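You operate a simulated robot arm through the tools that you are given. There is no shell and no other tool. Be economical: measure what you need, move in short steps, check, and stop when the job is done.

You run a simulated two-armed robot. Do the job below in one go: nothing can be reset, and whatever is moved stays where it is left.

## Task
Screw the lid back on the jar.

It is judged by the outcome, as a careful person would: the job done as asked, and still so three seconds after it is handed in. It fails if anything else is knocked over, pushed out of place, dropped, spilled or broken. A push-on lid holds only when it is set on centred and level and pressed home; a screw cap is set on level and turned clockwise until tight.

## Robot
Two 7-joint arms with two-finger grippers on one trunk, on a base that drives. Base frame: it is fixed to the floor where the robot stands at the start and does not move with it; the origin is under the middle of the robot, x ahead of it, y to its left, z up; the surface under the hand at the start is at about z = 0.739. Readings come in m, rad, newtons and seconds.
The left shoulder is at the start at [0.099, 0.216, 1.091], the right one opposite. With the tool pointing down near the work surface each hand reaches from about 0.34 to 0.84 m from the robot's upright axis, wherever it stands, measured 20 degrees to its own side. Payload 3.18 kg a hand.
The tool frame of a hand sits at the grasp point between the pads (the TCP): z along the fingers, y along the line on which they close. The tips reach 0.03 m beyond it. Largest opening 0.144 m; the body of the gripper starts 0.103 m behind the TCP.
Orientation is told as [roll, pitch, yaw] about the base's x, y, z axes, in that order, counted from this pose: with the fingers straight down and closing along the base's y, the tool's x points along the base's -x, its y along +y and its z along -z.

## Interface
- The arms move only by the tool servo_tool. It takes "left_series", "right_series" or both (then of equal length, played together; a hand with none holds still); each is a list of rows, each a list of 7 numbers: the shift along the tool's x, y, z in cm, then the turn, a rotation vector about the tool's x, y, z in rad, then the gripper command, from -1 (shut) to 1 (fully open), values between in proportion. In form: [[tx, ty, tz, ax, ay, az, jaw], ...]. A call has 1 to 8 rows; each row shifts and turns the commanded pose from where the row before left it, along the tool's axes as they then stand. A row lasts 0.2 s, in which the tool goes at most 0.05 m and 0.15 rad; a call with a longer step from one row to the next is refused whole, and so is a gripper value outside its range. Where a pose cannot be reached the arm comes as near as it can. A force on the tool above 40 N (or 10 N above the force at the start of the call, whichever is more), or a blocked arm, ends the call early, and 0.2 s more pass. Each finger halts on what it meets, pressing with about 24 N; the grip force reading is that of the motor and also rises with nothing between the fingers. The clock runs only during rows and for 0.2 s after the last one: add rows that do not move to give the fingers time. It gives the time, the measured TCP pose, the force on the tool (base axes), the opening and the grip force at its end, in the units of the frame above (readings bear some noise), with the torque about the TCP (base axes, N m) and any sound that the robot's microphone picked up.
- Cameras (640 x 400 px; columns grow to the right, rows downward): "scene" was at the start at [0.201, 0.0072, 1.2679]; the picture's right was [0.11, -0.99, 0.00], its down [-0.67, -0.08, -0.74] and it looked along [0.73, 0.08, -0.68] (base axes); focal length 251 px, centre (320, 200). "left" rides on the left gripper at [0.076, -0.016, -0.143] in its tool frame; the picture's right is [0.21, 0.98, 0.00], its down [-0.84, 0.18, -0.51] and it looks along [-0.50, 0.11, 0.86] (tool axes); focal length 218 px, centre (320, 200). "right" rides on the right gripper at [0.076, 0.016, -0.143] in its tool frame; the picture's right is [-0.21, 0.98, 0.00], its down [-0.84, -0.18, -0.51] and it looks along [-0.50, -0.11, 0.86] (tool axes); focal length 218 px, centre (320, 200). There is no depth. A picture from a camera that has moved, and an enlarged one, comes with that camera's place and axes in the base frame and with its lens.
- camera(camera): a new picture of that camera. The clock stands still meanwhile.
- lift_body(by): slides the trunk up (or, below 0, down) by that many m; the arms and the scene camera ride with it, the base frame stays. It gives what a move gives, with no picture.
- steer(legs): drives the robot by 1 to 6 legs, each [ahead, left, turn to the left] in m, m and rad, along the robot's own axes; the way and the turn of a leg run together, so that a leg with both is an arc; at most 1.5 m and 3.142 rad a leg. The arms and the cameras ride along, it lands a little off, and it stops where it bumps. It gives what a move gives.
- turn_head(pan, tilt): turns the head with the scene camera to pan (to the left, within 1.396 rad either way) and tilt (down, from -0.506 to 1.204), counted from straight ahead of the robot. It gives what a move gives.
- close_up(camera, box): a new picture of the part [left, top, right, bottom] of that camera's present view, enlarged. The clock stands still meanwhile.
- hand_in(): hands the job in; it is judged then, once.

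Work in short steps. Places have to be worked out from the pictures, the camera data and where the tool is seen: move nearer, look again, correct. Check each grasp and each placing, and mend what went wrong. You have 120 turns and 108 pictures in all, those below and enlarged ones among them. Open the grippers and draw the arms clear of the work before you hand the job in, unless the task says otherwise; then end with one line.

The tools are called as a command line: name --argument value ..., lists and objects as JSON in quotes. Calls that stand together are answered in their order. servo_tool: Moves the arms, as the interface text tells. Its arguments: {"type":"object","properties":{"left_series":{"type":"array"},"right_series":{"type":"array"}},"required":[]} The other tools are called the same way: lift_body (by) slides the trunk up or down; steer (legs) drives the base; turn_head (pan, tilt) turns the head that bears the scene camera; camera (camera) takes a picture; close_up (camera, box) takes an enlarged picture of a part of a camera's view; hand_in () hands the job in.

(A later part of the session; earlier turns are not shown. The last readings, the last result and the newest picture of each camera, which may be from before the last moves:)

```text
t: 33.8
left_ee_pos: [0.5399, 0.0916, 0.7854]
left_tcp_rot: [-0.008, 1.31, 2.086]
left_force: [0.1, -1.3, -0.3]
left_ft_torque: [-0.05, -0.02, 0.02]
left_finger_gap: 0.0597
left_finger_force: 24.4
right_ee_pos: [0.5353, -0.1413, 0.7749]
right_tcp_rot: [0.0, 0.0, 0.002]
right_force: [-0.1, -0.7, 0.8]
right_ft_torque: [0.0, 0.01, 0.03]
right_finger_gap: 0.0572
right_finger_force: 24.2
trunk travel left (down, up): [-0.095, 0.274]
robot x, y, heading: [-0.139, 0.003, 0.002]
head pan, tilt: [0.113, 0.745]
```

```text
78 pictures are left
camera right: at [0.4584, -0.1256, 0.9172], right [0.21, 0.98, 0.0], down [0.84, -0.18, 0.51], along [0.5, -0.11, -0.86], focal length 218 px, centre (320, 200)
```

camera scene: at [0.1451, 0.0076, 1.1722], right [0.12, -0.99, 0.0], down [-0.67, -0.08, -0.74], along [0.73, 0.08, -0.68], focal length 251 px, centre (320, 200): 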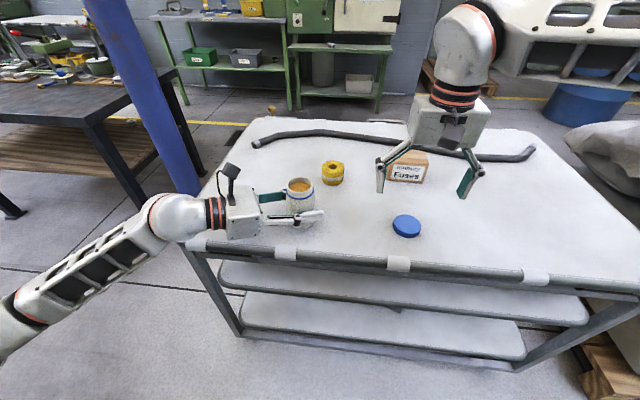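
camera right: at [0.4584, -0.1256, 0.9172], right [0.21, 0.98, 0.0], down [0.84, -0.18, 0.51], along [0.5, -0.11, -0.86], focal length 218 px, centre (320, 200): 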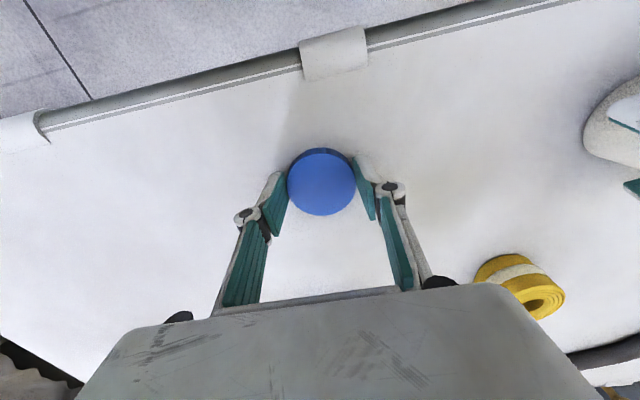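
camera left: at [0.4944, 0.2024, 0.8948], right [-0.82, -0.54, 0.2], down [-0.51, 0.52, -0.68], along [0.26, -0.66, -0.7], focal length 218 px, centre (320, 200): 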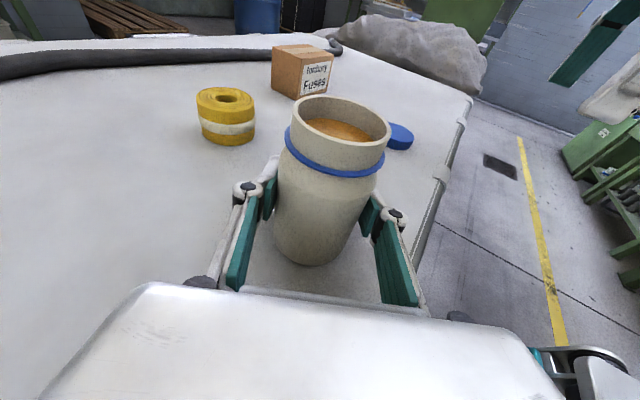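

The lid is gripped (0.057 m). I lift it straight up to z≈0.93.

servo_tool --right_series '[[0, 0, -0.9, 0, 0, 0, -1], [0, 0, -1.7, 0, 0, 0, -1], [0, 0, -2.4, 0, 0, 0, -1], [0, 0, -2.4, 0, 0, 0, -1], [0, 0, -2.4, 0, 0, 0, -1], [0, 0, -2.4, 0, 0, 0, -1], [0, 0, -2.2, 0, 0, 0, -1], [0, 0, -1.1, 0, 0, 0, -1]]' --left_series '[[0, 0, 0, 0, 0, 0, -1], [0, 0, 0, 0, 0, 0, -1], [0, 0, 0, 0, 0, 0, -1], [0, 0, 0, 0, 0, 0, -1], [0, 0, 0, 0, 0, 0, -1], [0, 0, 0, 0, 0, 0, -1], [0, 0, 0, 0, 0, 0, -1], [0, 0, 0, 0, 0, 0, -1]]'

camera --camera "scene"

camera --camera "right"

```text
t: 35.6
left_ee_pos: [0.5388, 0.0921, 0.7842]
left_tcp_rot: [-0.007, 1.308, 2.088]
left_force: [-1.8, -0.5, 1.9]
left_ft_torque: [0.05, 0.01, 0.01]
left_finger_gap: 0.0594
left_finger_force: 23.5
right_ee_pos: [0.5352, -0.1423, 0.9292]
right_tcp_rot: [-0.002, -0.001, 0.001]
right_force: [-1.0, 0.2, 0.9]
right_ft_torque: [0.0, -0.02, 0.01]
right_finger_gap: 0.0573
right_finger_force: 23.9
trunk travel left (down, up): [-0.095, 0.274]
robot x, y, heading: [-0.1416, -0.002, 0.002]
head pan, tilt: [0.113, 0.745]
```

```text
77 pictures are left
camera scene: at [0.1451, 0.0076, 1.1723], right [0.12, -0.99, 0.0], down [-0.67, -0.08, -0.74], along [0.73, 0.08, -0.68], focal length 251 px, centre (320, 200)
```

scene: 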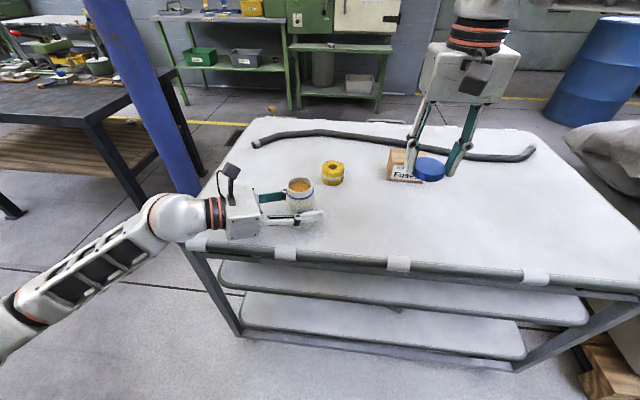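

```text
76 pictures are left
camera right: at [0.4592, -0.1262, 1.073], right [0.21, 0.98, 0.0], down [0.84, -0.18, 0.51], along [0.5, -0.1, -0.86], focal length 218 px, centre (320, 200)
```

right: 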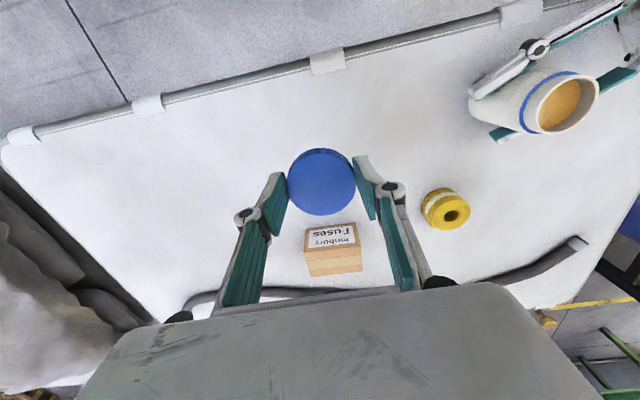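

The lid is held level and nothing else has moved. I carry it over to the jar at this height.

servo_tool --right_series '[[-0.1, 2.0, 0, 0, 0, 0, -1], [-0.1, 3.4, 0, 0, 0, 0, -1], [-0.1, 3.4, 0, 0, 0, 0, -1], [-0.1, 3.4, 0, 0, 0, 0, -1], [-0.1, 3.4, 0, 0, 0, 0, -1], [0, 3.4, 0, 0, 0, 0, -1], [0, 2.8, 0, 0, 0, 0, -1], [0, 1.6, 0, 0, 0, 0, -1]]' --left_series '[[0, 0, 0, 0, 0, 0, -1], [0, 0, 0, 0, 0, 0, -1], [0, 0, 0, 0, 0, 0, -1], [0, 0, 0, 0, 0, 0, -1], [0, 0, 0, 0, 0, 0, -1], [0, 0, 0, 0, 0, 0, -1], [0, 0, 0, 0, 0, 0, -1], [0, 0, 0, 0, 0, 0, -1]]'

camera --camera "scene"

camera --camera "left"

camera --camera "right"

```text
t: 37.6
left_ee_pos: [0.5404, 0.0921, 0.7848]
left_tcp_rot: [-0.01, 1.307, 2.087]
left_force: [0.6, -0.1, 0.3]
left_ft_torque: [-0.09, -0.01, 0.0]
left_finger_gap: 0.0594
left_finger_force: 24.3
right_ee_pos: [0.5684, 0.0525, 0.9502]
right_tcp_rot: [0.068, 0.004, -0.077]
right_force: [0.8, 0.4, -0.4]
right_ft_torque: [-0.01, 0.04, -0.01]
right_finger_gap: 0.0575
right_finger_force: 24.0
trunk travel left (down, up): [-0.095, 0.274]
robot x, y, heading: [-0.1413, 0.0015, -0.002]
head pan, tilt: [0.113, 0.745]
stopped in row 8 (right hand): the arm was blocked; the commanded pose is now the measured one
```

```text
75 pictures are left
camera scene: at [0.1452, 0.0071, 1.1722], right [0.11, -0.99, 0.0], down [-0.67, -0.08, -0.74], along [0.73, 0.08, -0.68], focal length 251 px, centre (320, 200)
```

scene: 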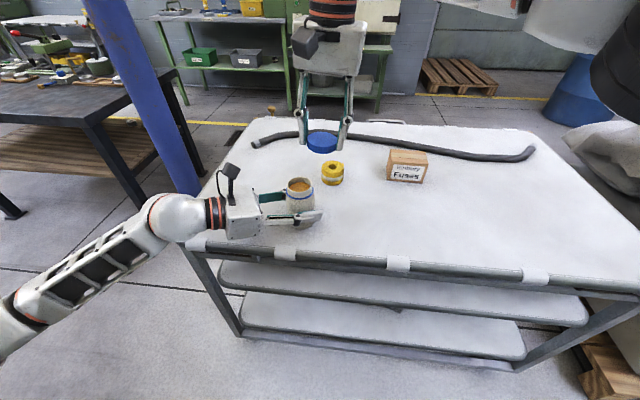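

```text
74 pictures are left
camera left: at [0.4945, 0.2019, 0.8949], right [-0.82, -0.54, 0.2], down [-0.51, 0.52, -0.68], along [0.26, -0.66, -0.7], focal length 218 px, centre (320, 200)
```

left: 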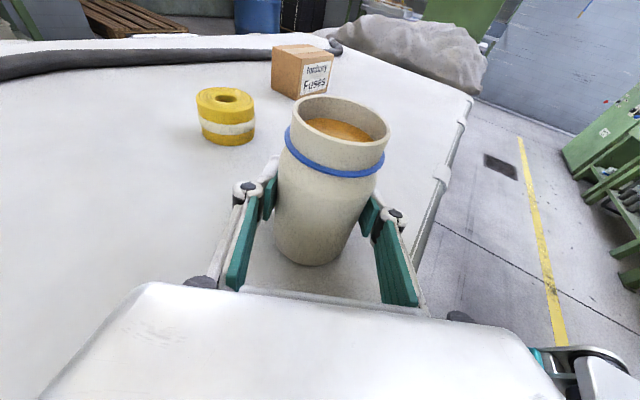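

```text
73 pictures are left
camera right: at [0.4937, 0.0662, 1.096], right [0.28, 0.96, 0.07], down [0.83, -0.28, 0.49], along [0.49, -0.09, -0.87], focal length 218 px, centre (320, 200)
```

right: 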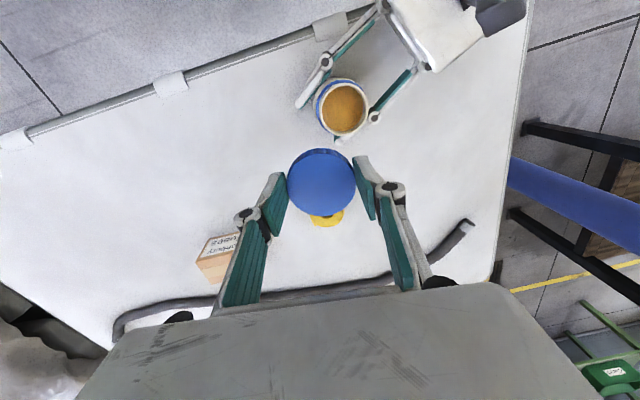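

The right arm was blocked in the cross-body reach, apparently by its own posture. I'll draw back a little, level the lid, and turn to negative yaw, where this arm should be freer.

servo_tool --right_series '[[0.9, -2.0, 0, 0.034, 0, 0, -1], [0.9, -2.0, 0, 0.034, 0, 0, -1], [0.9, -1.0, 0, 0, 0, 0, -1], [0, 0, 0, 0, 0, 0.13, -1], [0, 0, 0, 0, 0, 0.13, -1], [0, 0, 0, 0, 0, 0.13, -1], [0, 0, 0, 0, 0, 0.13, -1]]' --left_series '[[0, 0, 0, 0, 0, 0, -1], [0, 0, 0, 0, 0, 0, -1], [0, 0, 0, 0, 0, 0, -1], [0, 0, 0, 0, 0, 0, -1], [0, 0, 0, 0, 0, 0, -1], [0, 0, 0, 0, 0, 0, -1], [0, 0, 0, 0, 0, 0, -1]]'

camera --camera "scene"

```text
t: 39.2
left_ee_pos: [0.5396, 0.0921, 0.7838]
left_tcp_rot: [-0.009, 1.309, 2.087]
left_force: [0.2, 0.5, 1.3]
left_ft_torque: [0.01, -0.01, 0.02]
left_finger_gap: 0.0596
left_finger_force: 23.8
right_ee_pos: [0.5369, 0.0086, 0.948]
right_tcp_rot: [-0.008, -0.001, -0.595]
right_force: [-0.2, -0.3, 0.6]
right_ft_torque: [0.0, 0.01, 0.0]
right_finger_gap: 0.0573
right_finger_force: 24.7
trunk travel left (down, up): [-0.095, 0.274]
robot x, y, heading: [-0.1417, 0.0016, 0.004]
head pan, tilt: [0.113, 0.745]
```

```text
72 pictures are left
camera scene: at [0.1453, 0.0075, 1.1722], right [0.11, -0.99, 0.0], down [-0.67, -0.08, -0.74], along [0.73, 0.08, -0.68], focal length 251 px, centre (320, 200)
```

scene: 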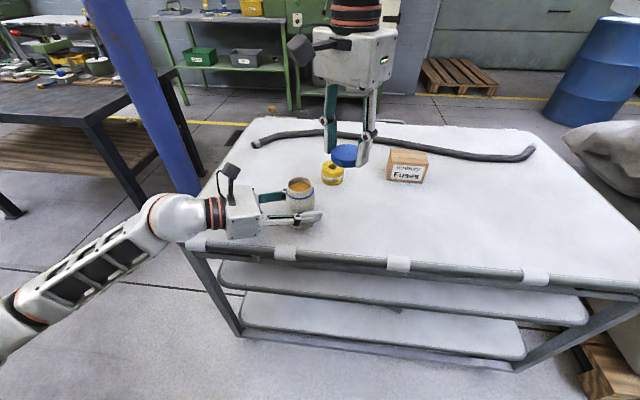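

That is free. I approach the jar at yaw -0.6.

servo_tool --right_series '[[1.09, 1.78, 0, 0, 0, 0, -1], [1.09, 1.78, 0, 0, 0, 0, -1], [1.09, 1.78, 0, 0, 0, 0, -1], [1.09, 1.78, 0, 0, 0, 0, -1]]' --left_series '[[0, 0, 0, 0, 0, 0, -1], [0, 0, 0, 0, 0, 0, -1], [0, 0, 0, 0, 0, 0, -1], [0, 0, 0, 0, 0, 0, -1]]'

camera --camera "scene"

```text
t: 40.4
left_ee_pos: [0.5404, 0.0913, 0.7852]
left_tcp_rot: [-0.01, 1.31, 2.087]
left_force: [-0.2, -0.5, -0.1]
left_ft_torque: [-0.06, 0.01, -0.01]
left_finger_gap: 0.0595
left_finger_force: 24.2
right_ee_pos: [0.5768, 0.0393, 0.9811]
right_tcp_rot: [0.069, 0.054, -0.694]
right_force: [-0.1, 0.9, 0.2]
right_ft_torque: [-0.02, 0.0, 0.0]
right_finger_gap: 0.0574
right_finger_force: 23.7
trunk travel left (down, up): [-0.095, 0.274]
robot x, y, heading: [-0.1394, -0.0015, 0.0]
head pan, tilt: [0.113, 0.745]
stopped in row 4 (right hand): the arm was blocked; the commanded pose is now the measured one
```

```text
71 pictures are left
camera scene: at [0.1452, 0.0068, 1.1723], right [0.11, -0.99, 0.0], down [-0.67, -0.08, -0.74], along [0.73, 0.08, -0.68], focal length 251 px, centre (320, 200)
```

scene: 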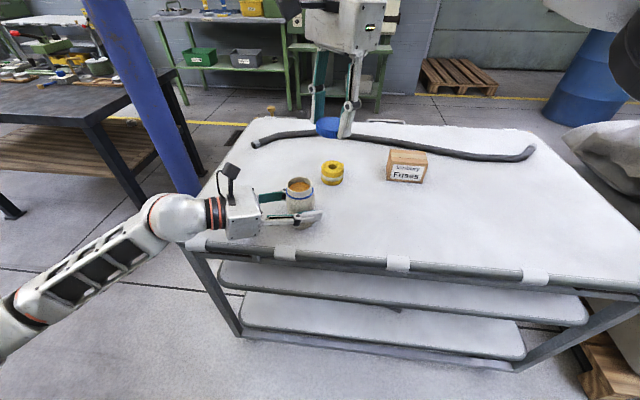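

Still blocked, so this arm can't cross that far. Instead the left hand will carry the jar toward the middle. First I withdraw the right hand and level the lid.

servo_tool --right_series '[[-1.56, -2.6, 0, 0.0345, -0.027, 0, -1], [-1.56, -2.6, 0, 0.0345, -0.027, 0, -1], [-1.56, -2.6, 0, 0, 0, 0, -1], [-1.56, -2.6, 0, 0, 0, 0, -1], [-1.56, -2.6, 0, 0, 0, 0, -1], [-1.56, -2.6, 0, 0, 0, 0, -1], [-1.56, -2.6, 0, 0, 0, 0, -1], [-1.56, -2.6, 0, 0, 0, 0, -1]]' --left_series '[[0, 0, 0, 0, 0, 0, -1], [0, 0, 0, 0, 0, 0, -1], [0, 0, 0, 0, 0, 0, -1], [0, 0, 0, 0, 0, 0, -1], [0, 0, 0, 0, 0, 0, -1], [0, 0, 0, 0, 0, 0, -1], [0, 0, 0, 0, 0, 0, -1], [0, 0, 0, 0, 0, 0, -1]]'

```text
t: 42.2
left_ee_pos: [0.5397, 0.0903, 0.7848]
left_tcp_rot: [-0.009, 1.309, 2.085]
left_force: [1.4, -2.2, 0.3]
left_ft_torque: [-0.05, -0.12, 0.02]
left_finger_gap: 0.0595
left_finger_force: 23.8
right_ee_pos: [0.5386, -0.1994, 0.9771]
right_tcp_rot: [-0.007, -0.005, -0.691]
right_force: [-0.1, 0.0, 0.2]
right_ft_torque: [-0.01, 0.0, -0.03]
right_finger_gap: 0.0573
right_finger_force: 24.1
trunk travel left (down, up): [-0.095, 0.274]
robot x, y, heading: [-0.141, -0.0019, -0.002]
head pan, tilt: [0.113, 0.745]
```

Now the left hand lifts the jar 1.2 cm and carries it, kept upright, 11.5 cm toward the middle.

servo_tool --left_series '[[0.58, 0, -0.155, 0, 0, 0, -1], [0.58, 0, -0.155, 0, 0, 0, -1], [0.3, 0.66, 1.12, 0, 0, 0, -1], [0.49, 1.08, 1.84, 0, 0, 0, -1], [0.49, 1.08, 1.84, 0, 0, 0, -1], [0.49, 1.08, 1.84, 0, 0, 0, -1], [0.49, 1.08, 1.84, 0, 0, 0, -1], [0.3, 0.66, 1.12, 0, 0, 0, -1]]'

camera --camera "scene"

camera --camera "left"

```text
t: 44.0
left_ee_pos: [0.5415, -0.0236, 0.7964]
left_tcp_rot: [-0.007, 1.308, 2.086]
left_force: [-0.5, -0.1, -2.7]
left_ft_torque: [-0.02, -0.02, 0.05]
left_finger_gap: 0.0596
left_finger_force: 24.4
right_ee_pos: [0.5393, -0.1975, 0.9771]
right_tcp_rot: [-0.007, -0.006, -0.691]
right_force: [-0.3, -0.5, 0.2]
right_ft_torque: [0.0, 0.0, 0.0]
right_finger_gap: 0.0573
right_finger_force: 24.6
trunk travel left (down, up): [-0.095, 0.274]
robot x, y, heading: [-0.1428, -0.0013, 0.0]
head pan, tilt: [0.113, 0.745]
```

```text
70 pictures are left
camera scene: at [0.1457, 0.007, 1.1721], right [0.11, -0.99, 0.0], down [-0.67, -0.08, -0.74], along [0.73, 0.08, -0.68], focal length 251 px, centre (320, 200)
```

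scene: 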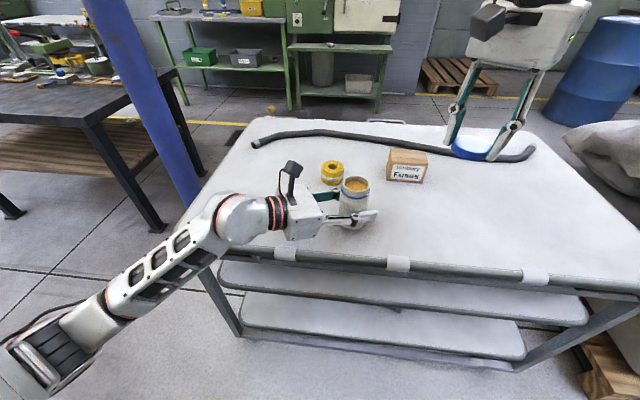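

```text
69 pictures are left
camera left: at [0.4962, 0.0871, 0.9068], right [-0.82, -0.54, 0.2], down [-0.51, 0.52, -0.68], along [0.26, -0.66, -0.7], focal length 218 px, centre (320, 200)
```

left: 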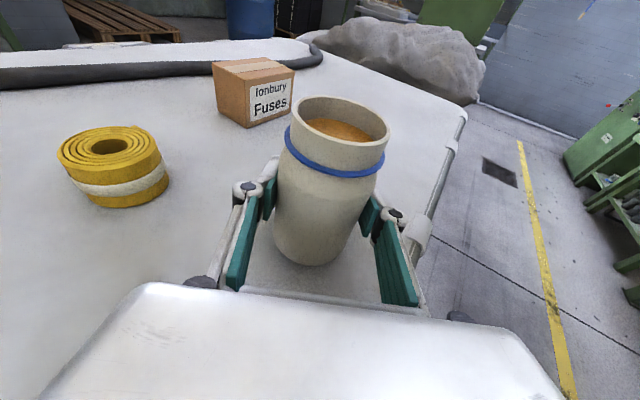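

The jar came along cleanly. I set it back down.

servo_tool --left_series '[[-0.3, 0, 0.08, 0, 0, 0, -1], [-0.3, 0, 0.08, 0, 0, 0, -1], [-0.3, 0, 0.08, 0, 0, 0, -1], [-0.22, 0, 0.06, 0, 0, 0, -1]]'

close_up --camera "scene" --box '[260, 140, 420, 240]'

close_up --camera "left" --box '[240, 70, 440, 195]'

```text
t: 45.0
left_ee_pos: [0.5414, -0.0224, 0.7845]
left_tcp_rot: [-0.007, 1.309, 2.088]
left_force: [-0.9, 0.5, -2.5]
left_ft_torque: [-0.02, -0.01, -0.05]
left_finger_gap: 0.0598
left_finger_force: 23.8
right_ee_pos: [0.5384, -0.1979, 0.9761]
right_tcp_rot: [-0.008, -0.005, -0.692]
right_force: [0.4, 0.3, -0.2]
right_ft_torque: [-0.02, 0.02, -0.02]
right_finger_gap: 0.0575
right_finger_force: 23.8
trunk travel left (down, up): [-0.095, 0.274]
robot x, y, heading: [-0.1407, -0.0008, 0.003]
head pan, tilt: [0.113, 0.745]
```

```text
4.00 times, centred on (340, 190) of scene
camera zoom: at [0.1455, 0.0072, 1.1722], right [0.11, -0.99, 0.0], down [-0.67, -0.08, -0.74], along [0.73, 0.08, -0.68], focal length 1003 px, centre (240, 240)
```

zoom: 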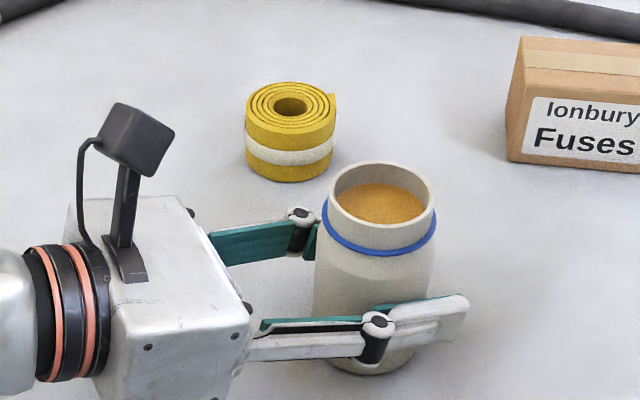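

```text
3.20 times, centred on (340, 132) of left
camera zoom: at [0.4953, 0.0878, 0.8949], right [-0.82, -0.54, 0.2], down [-0.51, 0.52, -0.68], along [0.26, -0.66, -0.7], focal length 698 px, centre (256, 416)
```

zoom: 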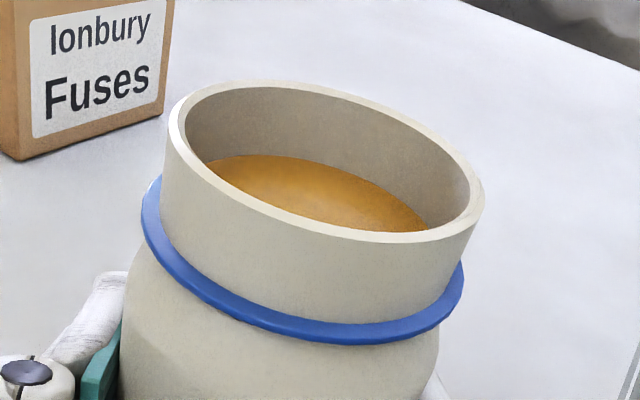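

The jar stands at about (0.540, -0.0225) with its rim near 0.842. I turn the right hand back to yaw +0.2 to leave a full range for clockwise turning.

servo_tool --right_series '[[0, 0, 0, -0.007, 0.005, -0.149, -1], [0, 0, 0, 0, 0, -0.149, -1], [0, 0, 0, 0, 0, -0.149, -1], [0, 0, 0, 0, 0, -0.149, -1], [0, 0, 0, 0, 0, -0.149, -1], [0, 0, 0, 0, 0, -0.149, -1]]' --left_series '[[0, 0, 0, 0, 0, 0, -1], [0, 0, 0, 0, 0, 0, -1], [0, 0, 0, 0, 0, 0, -1], [0, 0, 0, 0, 0, 0, -1], [0, 0, 0, 0, 0, 0, -1], [0, 0, 0, 0, 0, 0, -1]]'

```text
t: 46.4
left_ee_pos: [0.5403, -0.0234, 0.7848]
left_tcp_rot: [-0.007, 1.309, 2.088]
left_force: [-0.4, -1.4, -2.9]
left_ft_torque: [-0.03, -0.05, 0.0]
left_finger_gap: 0.0593
left_finger_force: 24.2
right_ee_pos: [0.5378, -0.1974, 0.9761]
right_tcp_rot: [-0.002, 0.0, 0.007]
right_force: [-0.6, 0.3, -0.1]
right_ft_torque: [-0.01, -0.02, 0.0]
right_finger_gap: 0.0574
right_finger_force: 24.0
right hand out of reach, approached as far as the arm can: row 6
trunk travel left (down, up): [-0.095, 0.274]
robot x, y, heading: [-0.1425, -0.0028, 0.004]
head pan, tilt: [0.113, 0.745]
```

Yaw 0 is the limit here. I move over the jar, holding z≈0.93.

servo_tool --right_series '[[0, 0, 0, 0, 0, 0.05, -1], [-0.04, 2.9, 0.7, 0, 0, 0, -1], [-0.04, 2.9, 0.7, 0, 0, 0, -1], [-0.04, 2.9, 0.7, 0, 0, 0, -1], [-0.04, 2.9, 0.7, 0, 0, 0, -1], [-0.04, 2.9, 0.7, 0, 0, 0, -1], [-0.04, 2.9, 0.7, 0, 0, 0, -1]]' --left_series '[[0, 0, 0, 0, 0, 0, -1], [0, 0, 0, 0, 0, 0, -1], [0, 0, 0, 0, 0, 0, -1], [0, 0, 0, 0, 0, 0, -1], [0, 0, 0, 0, 0, 0, -1], [0, 0, 0, 0, 0, 0, -1], [0, 0, 0, 0, 0, 0, -1]]'

camera --camera "scene"

camera --camera "right"

camera --camera "left"

```text
t: 48.0
left_ee_pos: [0.5396, -0.0226, 0.785]
left_tcp_rot: [-0.006, 1.31, 2.087]
left_force: [0.2, 0.0, -3.1]
left_ft_torque: [0.01, 0.02, -0.02]
left_finger_gap: 0.0597
left_finger_force: 24.0
right_ee_pos: [0.5469, -0.0229, 0.9322]
right_tcp_rot: [-0.003, 0.002, -0.047]
right_force: [0.2, -0.1, 0.0]
right_ft_torque: [0.0, 0.01, 0.02]
right_finger_gap: 0.0575
right_finger_force: 24.3
trunk travel left (down, up): [-0.095, 0.274]
robot x, y, heading: [-0.1458, -0.0013, 0.002]
head pan, tilt: [0.113, 0.745]
```

```text
66 pictures are left
camera scene: at [0.1455, 0.0075, 1.1721], right [0.11, -0.99, 0.0], down [-0.67, -0.08, -0.74], along [0.73, 0.08, -0.68], focal length 251 px, centre (320, 200)
```

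scene: 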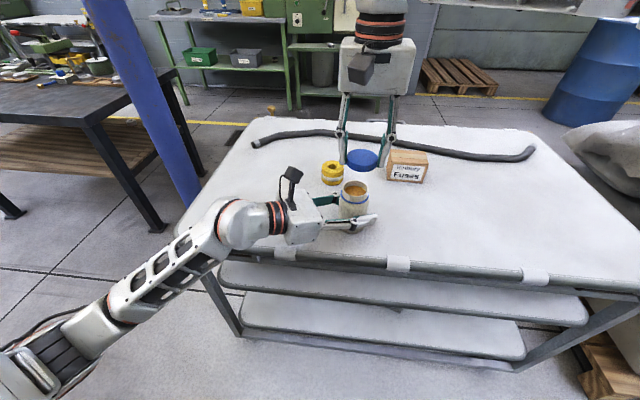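

```text
65 pictures are left
camera right: at [0.4712, -0.0028, 1.0755], right [0.25, 0.97, 0.0], down [0.83, -0.22, 0.51], along [0.49, -0.13, -0.86], focal length 218 px, centre (320, 200)
```

right: 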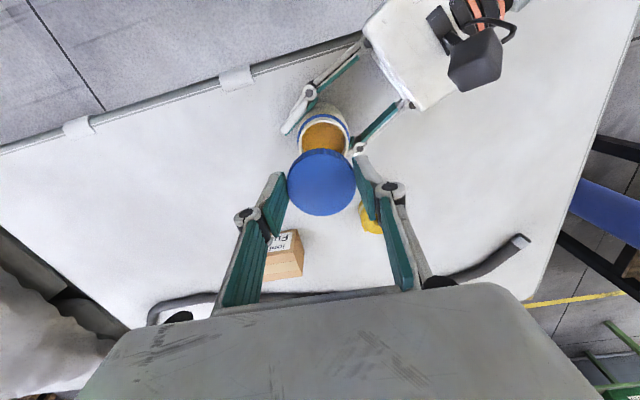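

```text
64 pictures are left
camera left: at [0.4953, 0.0881, 0.8949], right [-0.82, -0.54, 0.2], down [-0.51, 0.52, -0.68], along [0.26, -0.66, -0.7], focal length 218 px, centre (320, 200)
```

left: 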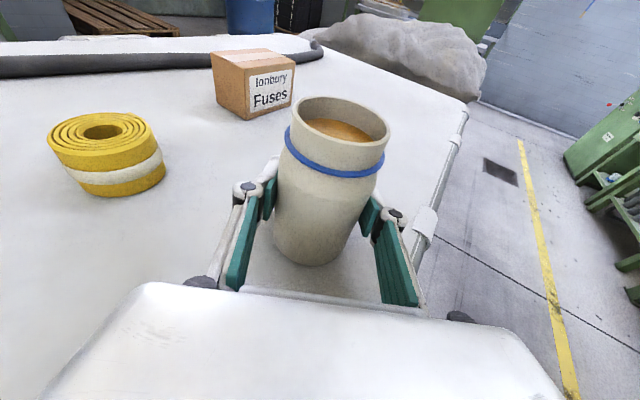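

The TCP is at x 0.547, about 6 mm too far forward. I zoom in to measure the rim relative to the lid.

close_up --camera "right" --box '[240, 80, 400, 180]'

close_up --camera "scene" --box '[280, 130, 440, 230]'

```text
4.00 times, centred on (320, 130) of right
camera zoom: at [0.4712, -0.0028, 1.0755], right [0.25, 0.97, 0.0], down [0.83, -0.22, 0.51], along [0.49, -0.13, -0.86], focal length 873 px, centre (320, 480)
```

zoom: 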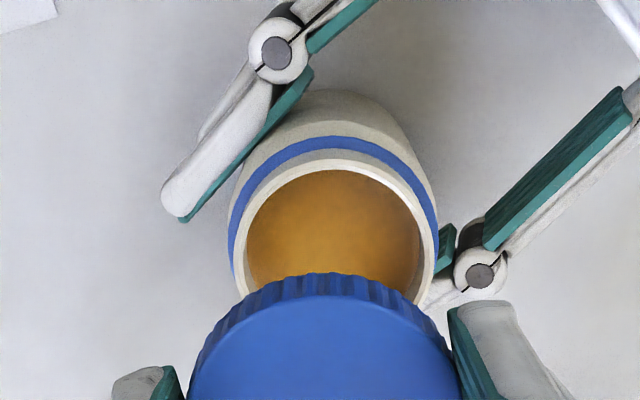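

```text
4.00 times, centred on (360, 180) of scene
camera zoom: at [0.1455, 0.0075, 1.1721], right [0.11, -0.99, 0.0], down [-0.67, -0.08, -0.74], along [0.73, 0.08, -0.68], focal length 1003 px, centre (160, 280)
```

zoom: 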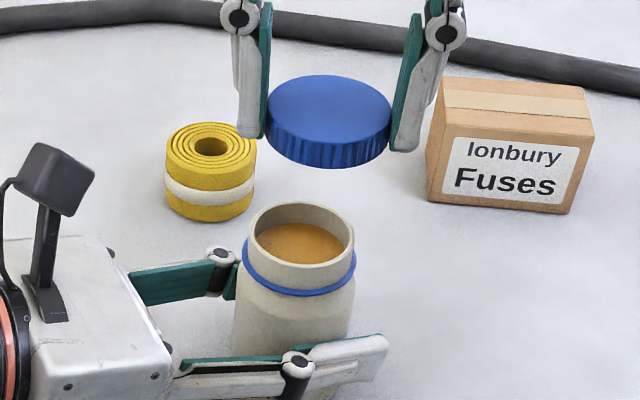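

The right camera puts the rim 8 mm along tool x and 5 mm along tool y from the lid. I correct by that and come down 3.3 cm, still above the rim.

servo_tool --right_series '[[0.4, 0.25, 0, 0, 0, 0, -1], [0.4, 0.25, 0, 0, 0, 0, -1], [0, 0, 1.1, 0, 0, 0, -1], [0, 0, 1.1, 0, 0, 0, -1], [0, 0, 1.1, 0, 0, 0, -1], [0, 0, 0, 0, 0, 0, -1]]' --left_series '[[0, 0, 0, 0, 0, 0, -1], [0, 0, 0, 0, 0, 0, -1], [0, 0, 0, 0, 0, 0, -1], [0, 0, 0, 0, 0, 0, -1], [0, 0, 0, 0, 0, 0, -1], [0, 0, 0, 0, 0, 0, -1]]'

close_up --camera "right" --box '[240, 80, 400, 180]'

close_up --camera "scene" --box '[280, 130, 440, 230]'

close_up --camera "left" --box '[220, 20, 460, 170]'

```text
t: 49.4
left_ee_pos: [0.5403, -0.0241, 0.7848]
left_tcp_rot: [-0.008, 1.31, 2.087]
left_force: [-0.8, 0.0, -1.7]
left_ft_torque: [0.01, -0.03, 0.01]
left_finger_gap: 0.0597
left_finger_force: 24.2
right_ee_pos: [0.5441, -0.019, 0.9018]
right_tcp_rot: [-0.001, 0.0, -0.044]
right_force: [0.6, -0.2, 0.3]
right_ft_torque: [0.03, 0.0, 0.01]
right_finger_gap: 0.0575
right_finger_force: 24.3
trunk travel left (down, up): [-0.095, 0.274]
robot x, y, heading: [-0.1436, -0.0006, 0.003]
head pan, tilt: [0.113, 0.745]
```

```text
4.00 times, centred on (320, 130) of right
camera zoom: at [0.4671, 0.0008, 1.0446], right [0.25, 0.97, 0.0], down [0.83, -0.22, 0.51], along [0.49, -0.13, -0.86], focal length 873 px, centre (320, 480)
```

zoom: 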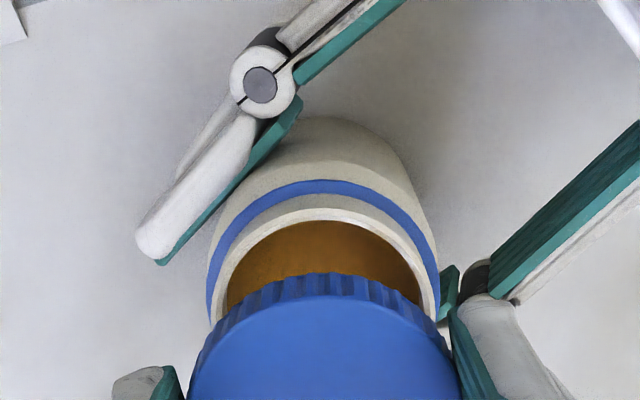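

```text
4.00 times, centred on (360, 180) of scene
camera zoom: at [0.1454, 0.0072, 1.1722], right [0.11, -0.99, 0.0], down [-0.67, -0.08, -0.74], along [0.73, 0.08, -0.68], focal length 1003 px, centre (160, 280)
```

zoom: 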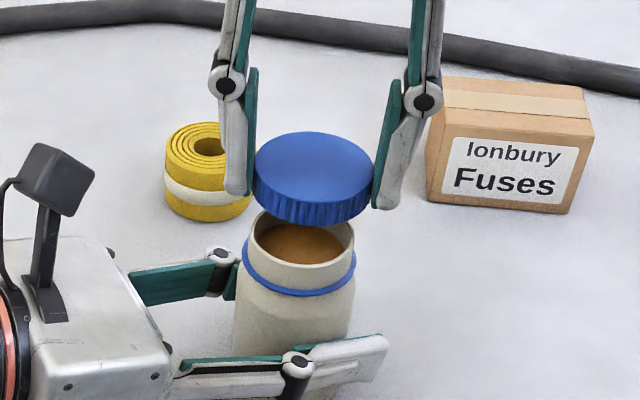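

```text
2.67 times, centred on (340, 95) of left
camera zoom: at [0.4953, 0.0877, 0.8949], right [-0.82, -0.54, 0.2], down [-0.51, 0.52, -0.68], along [0.26, -0.66, -0.7], focal length 582 px, centre (267, 480)
```

zoom: 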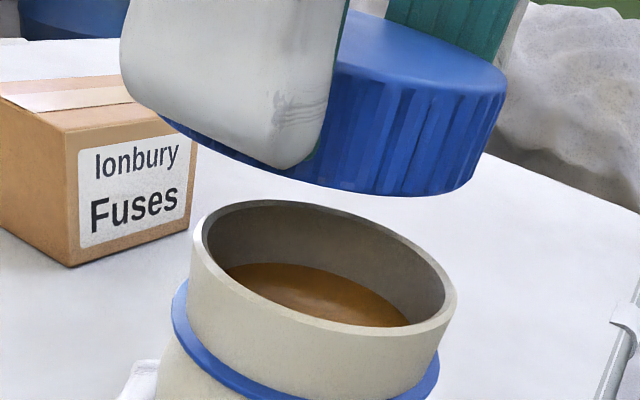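

A remaining offset of about 4 mm in tool x and 1.6 mm in tool y. I correct it and descend another 1.3 cm.

servo_tool --right_series '[[0.42, 0.16, 0, 0, 0, 0, -1], [0, 0, 0.65, 0, 0, 0, -1], [0, 0, 0.65, 0, 0, 0, -1], [0, 0, 0, 0, 0, 0, -1]]' --left_series '[[0, 0, 0, 0, 0, 0, -1], [0, 0, 0, 0, 0, 0, -1], [0, 0, 0, 0, 0, 0, -1], [0, 0, 0, 0, 0, 0, -1]]'

close_up --camera "right" --box '[240, 80, 400, 180]'

close_up --camera "scene" --box '[300, 145, 420, 220]'

close_up --camera "left" --box '[220, 20, 460, 170]'

```text
t: 50.4
left_ee_pos: [0.5396, -0.0225, 0.7863]
left_tcp_rot: [-0.006, 1.308, 2.088]
left_force: [0.1, 0.8, -2.0]
left_ft_torque: [0.0, 0.01, 0.01]
left_finger_gap: 0.0596
left_finger_force: 24.4
right_ee_pos: [0.5383, -0.0159, 0.8887]
right_tcp_rot: [-0.003, 0.0, -0.046]
right_force: [-0.4, 0.7, 0.2]
right_ft_torque: [0.0, 0.0, -0.02]
right_finger_gap: 0.0573
right_finger_force: 23.9
trunk travel left (down, up): [-0.095, 0.274]
robot x, y, heading: [-0.1415, -0.0021, -0.001]
head pan, tilt: [0.113, 0.745]
```

```text
4.00 times, centred on (320, 130) of right
camera zoom: at [0.4623, 0.0032, 1.0322], right [0.25, 0.97, 0.0], down [0.83, -0.22, 0.51], along [0.49, -0.13, -0.86], focal length 873 px, centre (320, 480)
```

zoom: 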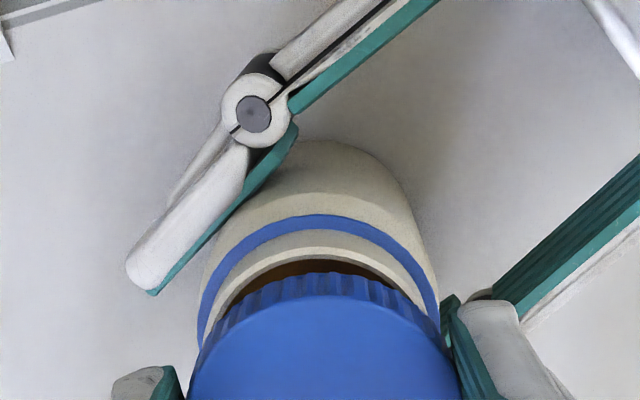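

```text
5.33 times, centred on (360, 182) of scene
camera zoom: at [0.1454, 0.0072, 1.1722], right [0.11, -0.99, 0.0], down [-0.67, -0.08, -0.74], along [0.73, 0.08, -0.68], focal length 1337 px, centre (107, 293)
```

zoom: 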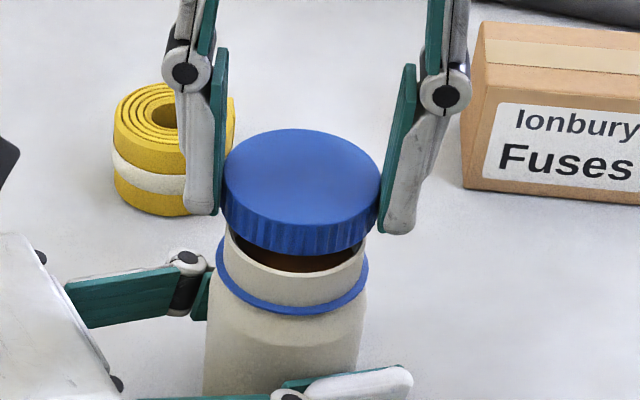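

```text
2.67 times, centred on (340, 95) of left
camera zoom: at [0.4952, 0.0878, 0.8949], right [-0.82, -0.54, 0.2], down [-0.51, 0.52, -0.68], along [0.26, -0.66, -0.7], focal length 582 px, centre (267, 480)
```

zoom: 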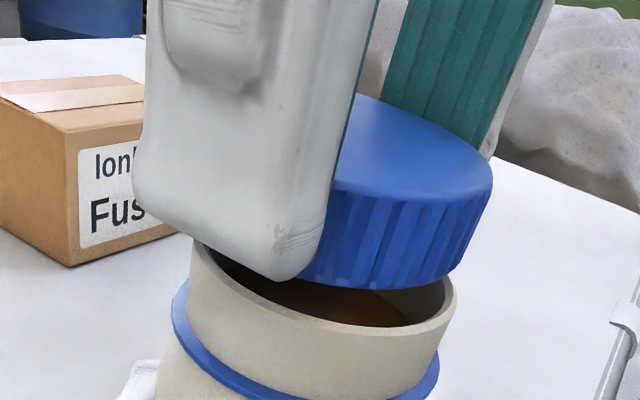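

Both views agree the rim is about 2 mm further in +x. I apply that and come down gently toward contact, watching the force.

servo_tool --right_series '[[-0.22, -0.02, 0, 0, 0, 0, -1], [0, 0, 0.25, 0, 0, 0, -1], [0, 0, 0.25, 0, 0, 0, -1], [0, 0, 0.2, 0, 0, 0, -1], [0, 0, 0, 0, 0, 0, -1]]' --left_series '[[0, 0, 0, 0, 0, 0, -1], [0, 0, 0, 0, 0, 0, -1], [0, 0, 0, 0, 0, 0, -1], [0, 0, 0, 0, 0, 0, -1], [0, 0, 0, 0, 0, 0, -1]]'

close_up --camera "right" --box '[240, 80, 400, 180]'

close_up --camera "scene" --box '[300, 145, 420, 220]'

close_up --camera "left" --box '[220, 20, 460, 170]'

```text
t: 51.6
left_ee_pos: [0.5403, -0.022, 0.7851]
left_tcp_rot: [-0.007, 1.309, 2.086]
left_force: [0.5, 0.2, -2.7]
left_ft_torque: [0.01, -0.02, 0.0]
left_finger_gap: 0.0594
left_finger_force: 23.9
right_ee_pos: [0.5396, -0.0179, 0.8824]
right_tcp_rot: [-0.003, 0.0, -0.046]
right_force: [-0.3, -0.7, -0.2]
right_ft_torque: [-0.03, 0.01, -0.01]
right_finger_gap: 0.0573
right_finger_force: 24.6
trunk travel left (down, up): [-0.095, 0.274]
robot x, y, heading: [-0.144, -0.0018, 0.001]
head pan, tilt: [0.113, 0.745]
```

```text
4.00 times, centred on (320, 130) of right
camera zoom: at [0.4635, 0.0029, 1.0255], right [0.25, 0.97, 0.0], down [0.83, -0.22, 0.51], along [0.49, -0.13, -0.86], focal length 873 px, centre (320, 480)
```

zoom: 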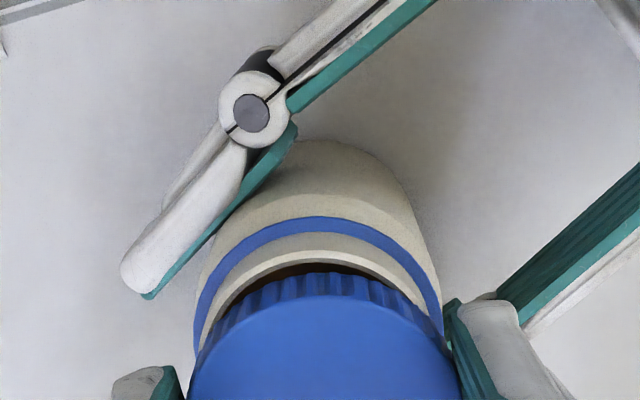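

```text
5.33 times, centred on (360, 182) of scene
camera zoom: at [0.1454, 0.0072, 1.1722], right [0.11, -0.99, 0.0], down [-0.67, -0.08, -0.74], along [0.73, 0.08, -0.68], focal length 1337 px, centre (107, 293)
```

zoom: 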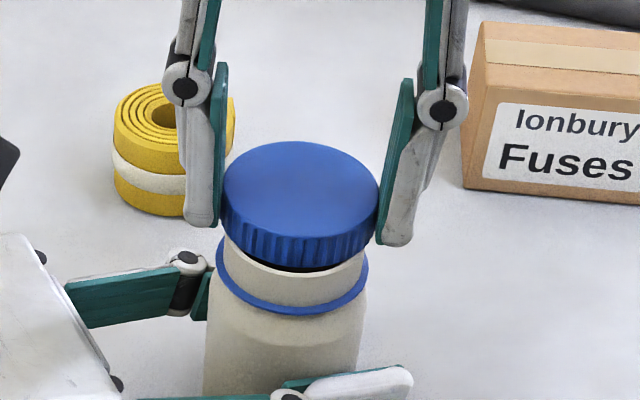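

```text
2.67 times, centred on (340, 95) of left
camera zoom: at [0.4952, 0.0877, 0.8949], right [-0.82, -0.54, 0.2], down [-0.51, 0.52, -0.68], along [0.26, -0.66, -0.7], focal length 582 px, centre (267, 480)
```

zoom: 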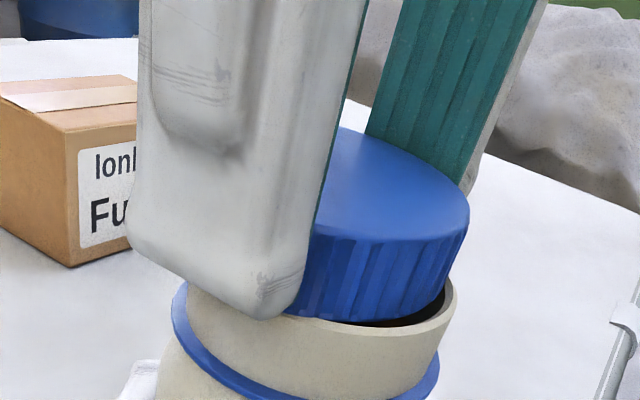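

The alignment looks good to about 1 mm. I lower in 1.5 mm steps to feel contact.

servo_tool --right_series '[[0, -0.05, 0.15, 0, 0, 0, -1], [0, 0, 0.15, 0, 0, 0, -1], [0, 0, 0.15, 0, 0, 0, -1], [0, 0, 0.15, 0, 0, 0, -1]]' --left_series '[[0, 0, 0, 0, 0, 0, -1], [0, 0, 0, 0, 0, 0, -1], [0, 0, 0, 0, 0, 0, -1], [0, 0, 0, 0, 0, 0, -1]]'

close_up --camera "scene" --box '[300, 145, 420, 220]'

close_up --camera "left" --box '[220, 20, 460, 170]'

```text
t: 52.6
left_ee_pos: [0.5403, -0.0229, 0.7842]
left_tcp_rot: [-0.011, 1.308, 2.085]
left_force: [8.1, -5.3, -13.6]
left_ft_torque: [-0.31, -0.37, 0.06]
left_finger_gap: 0.0593
left_finger_force: 24.4
right_ee_pos: [0.5394, -0.0178, 0.8775]
right_tcp_rot: [0.002, -0.003, -0.045]
right_force: [-1.2, 2.5, 25.1]
right_ft_torque: [0.16, 0.16, 0.01]
right_finger_gap: 0.0578
right_finger_force: 24.1
trunk travel left (down, up): [-0.095, 0.274]
robot x, y, heading: [-0.1407, 0.0001, -0.003]
head pan, tilt: [0.113, 0.745]
```

```text
5.33 times, centred on (360, 182) of scene
camera zoom: at [0.1447, 0.007, 1.1727], right [0.11, -0.99, 0.0], down [-0.67, -0.08, -0.74], along [0.73, 0.08, -0.68], focal length 1337 px, centre (107, 293)
```

zoom: 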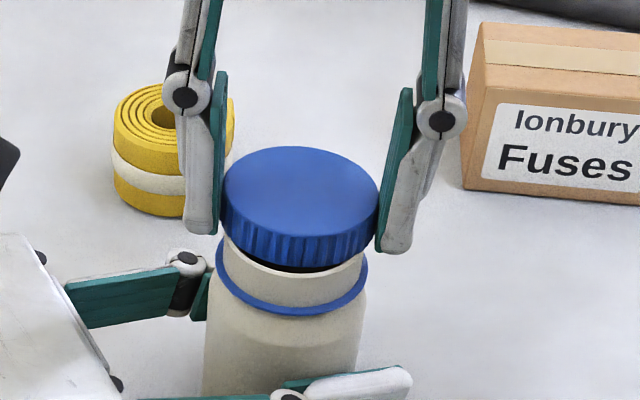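

```text
2.67 times, centred on (340, 95) of left
camera zoom: at [0.495, 0.0876, 0.8951], right [-0.82, -0.54, 0.2], down [-0.51, 0.53, -0.68], along [0.26, -0.66, -0.7], focal length 582 px, centre (267, 480)
```

zoom: 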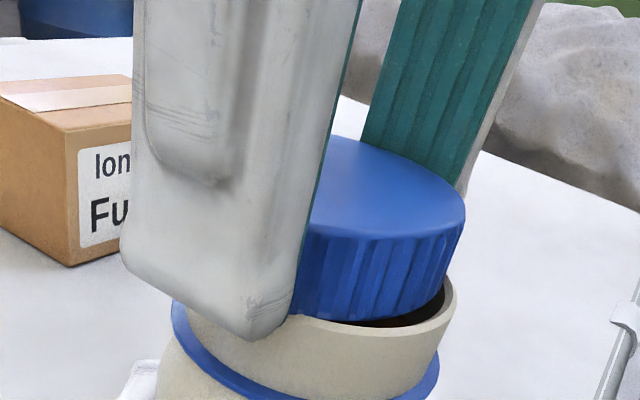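

There is contact at 25 N with a visible gap on the near (-x) side, so the lid seems a few mm too far forward. I take larger views before correcting.

close_up --camera "right" --box '[272, 120, 368, 180]'

close_up --camera "left" --box '[280, 80, 408, 160]'

close_up --camera "scene" --box '[328, 165, 384, 200]'

```text
6.67 times, centred on (320, 150) of right
camera zoom: at [0.4636, 0.0022, 1.0213], right [0.25, 0.97, 0.0], down [0.83, -0.22, 0.51], along [0.49, -0.13, -0.86], focal length 1455 px, centre (320, 533)
```

zoom: 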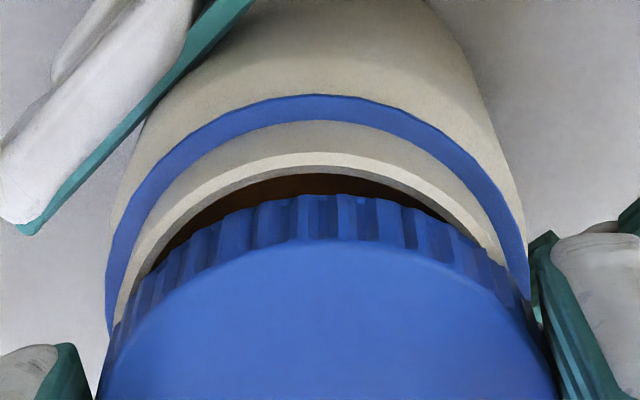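

```text
5.00 times, centred on (344, 120) of left
camera zoom: at [0.495, 0.0876, 0.8951], right [-0.82, -0.54, 0.2], down [-0.51, 0.53, -0.68], along [0.26, -0.66, -0.7], focal length 1091 px, centre (200, 600)
```

zoom: 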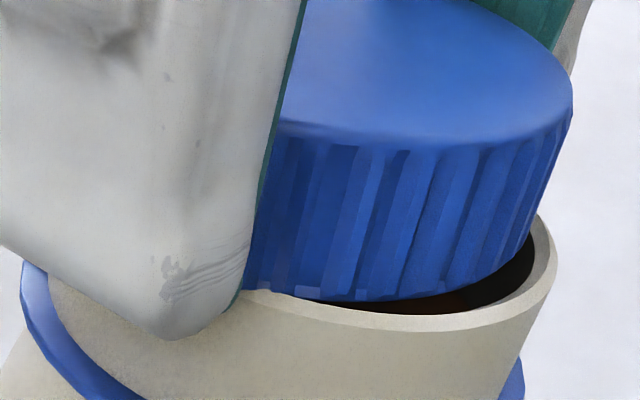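

```text
11.43 times, centred on (356, 182) of scene
camera zoom: at [0.1447, 0.007, 1.1727], right [0.11, -0.99, 0.0], down [-0.67, -0.08, -0.74], along [0.73, 0.08, -0.68], focal length 2865 px, centre (-91, 400)
```

zoom: 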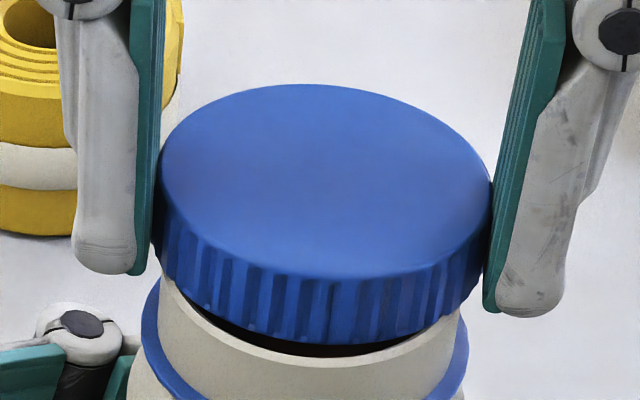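

Both views show the lid about 7 mm too far in +x because it sits off-centre in the right grip. I lift 6 mm, shift -x by 7 mm, and lower again.

servo_tool --right_series '[[0, 0, -0.6, 0, 0, 0, -1], [0.7, 0, 0, -0.004, -0.003, 0, -1], [0, 0, 0, 0, 0, 0, -1], [0, 0, 0.2, 0, 0, 0, -1], [0, 0, 0, 0, 0, 0, -1]]' --left_series '[[0, 0, 0, 0, 0, 0, -1], [0, 0, 0, 0, 0, 0, -1], [0, 0, 0, 0, 0, 0, -1], [0, 0, 0, 0, 0, 0, -1], [0, 0, 0, 0, 0, 0, -1]]'

close_up --camera "left" --box '[260, 60, 420, 160]'

close_up --camera "scene" --box '[320, 160, 400, 210]'

```text
t: 53.8
left_ee_pos: [0.5404, -0.0235, 0.7853]
left_tcp_rot: [-0.006, 1.31, 2.086]
left_force: [0.4, -2.2, -2.6]
left_ft_torque: [-0.03, -0.01, -0.01]
left_finger_gap: 0.0598
left_finger_force: 24.5
right_ee_pos: [0.5309, -0.0166, 0.8793]
right_tcp_rot: [0.003, -0.002, -0.045]
right_force: [-0.6, 0.0, -0.6]
right_ft_torque: [0.0, 0.01, 0.02]
right_finger_gap: 0.0573
right_finger_force: 23.8
trunk travel left (down, up): [-0.095, 0.274]
robot x, y, heading: [-0.1427, -0.0009, -0.006]
head pan, tilt: [0.113, 0.745]
```

```text
4.00 times, centred on (340, 110) of left
camera zoom: at [0.4953, 0.0876, 0.895], right [-0.82, -0.54, 0.2], down [-0.51, 0.52, -0.68], along [0.26, -0.66, -0.7], focal length 873 px, centre (240, 560)
```

zoom: 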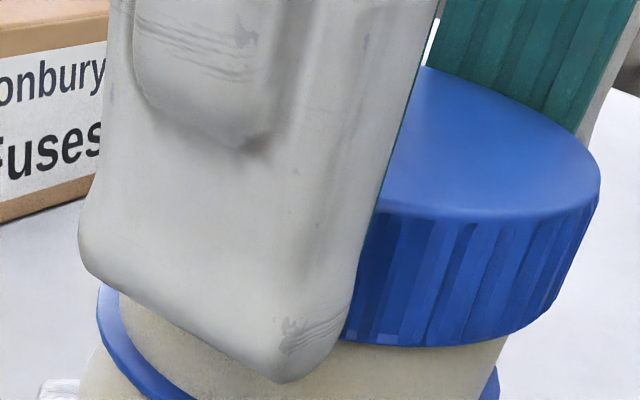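

```text
8.00 times, centred on (360, 185) of scene
camera zoom: at [0.1455, 0.0071, 1.1721], right [0.11, -0.99, 0.0], down [-0.67, -0.08, -0.74], along [0.73, 0.08, -0.68], focal length 2006 px, centre (0, 320)
```

zoom: 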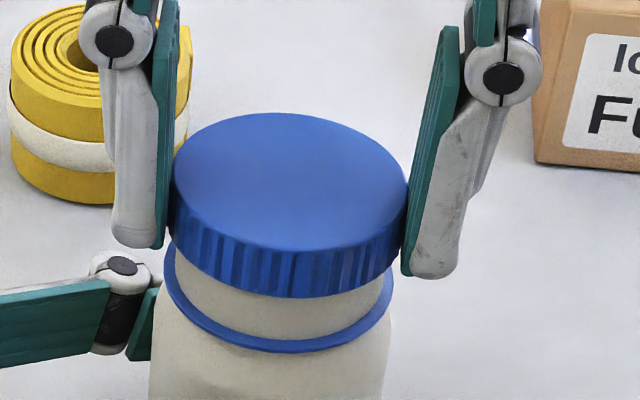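

Much closer; a final nudge of about +1.5 mm x and +1 mm y, then lower to contact.

servo_tool --right_series '[[-0.15, 0.1, 0, 0, 0, 0, -1], [0, 0, 0.15, 0, 0, 0, -1], [0, 0, 0.15, 0, 0, 0, -1], [0, 0, 0.15, 0, 0, 0, -1], [0, 0, 0.15, 0, 0, 0, -1], [0, 0, 0, 0, 0, 0, -1]]' --left_series '[[0, 0, 0, 0, 0, 0, -1], [0, 0, 0, 0, 0, 0, -1], [0, 0, 0, 0, 0, 0, -1], [0, 0, 0, 0, 0, 0, -1], [0, 0, 0, 0, 0, 0, -1], [0, 0, 0, 0, 0, 0, -1]]'

close_up --camera "scene" --box '[320, 160, 400, 210]'

close_up --camera "left" --box '[260, 60, 420, 160]'

```text
t: 55.2
left_ee_pos: [0.5403, -0.0232, 0.7847]
left_tcp_rot: [-0.011, 1.308, 2.085]
left_force: [6.0, -5.4, -11.0]
left_ft_torque: [-0.05, -0.37, 0.07]
left_finger_gap: 0.0597
left_finger_force: 23.8
right_ee_pos: [0.535, -0.0168, 0.8759]
right_tcp_rot: [0.006, -0.007, -0.045]
right_force: [-0.5, 2.9, 22.9]
right_ft_torque: [-0.04, 0.36, -0.04]
right_finger_gap: 0.0578
right_finger_force: 24.0
trunk travel left (down, up): [-0.095, 0.274]
robot x, y, heading: [-0.141, 0.0016, -0.003]
head pan, tilt: [0.113, 0.745]
```

```text
8.00 times, centred on (360, 185) of scene
camera zoom: at [0.1448, 0.0071, 1.1726], right [0.11, -0.99, 0.0], down [-0.67, -0.08, -0.74], along [0.73, 0.08, -0.68], focal length 2006 px, centre (0, 320)
```

zoom: 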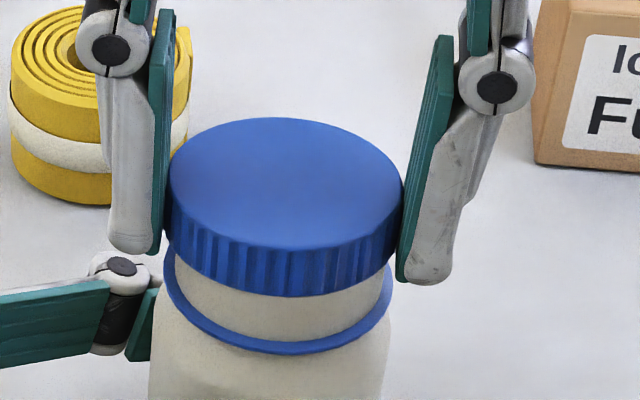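

```text
4.00 times, centred on (340, 110) of left
camera zoom: at [0.4949, 0.0876, 0.8953], right [-0.82, -0.54, 0.2], down [-0.51, 0.52, -0.68], along [0.26, -0.66, -0.7], focal length 873 px, centre (240, 560)
```

zoom: 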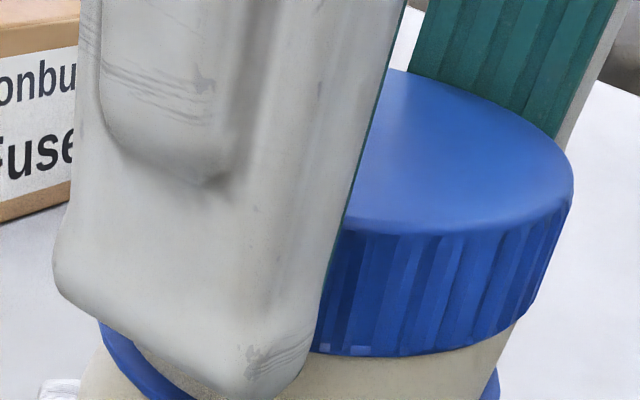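

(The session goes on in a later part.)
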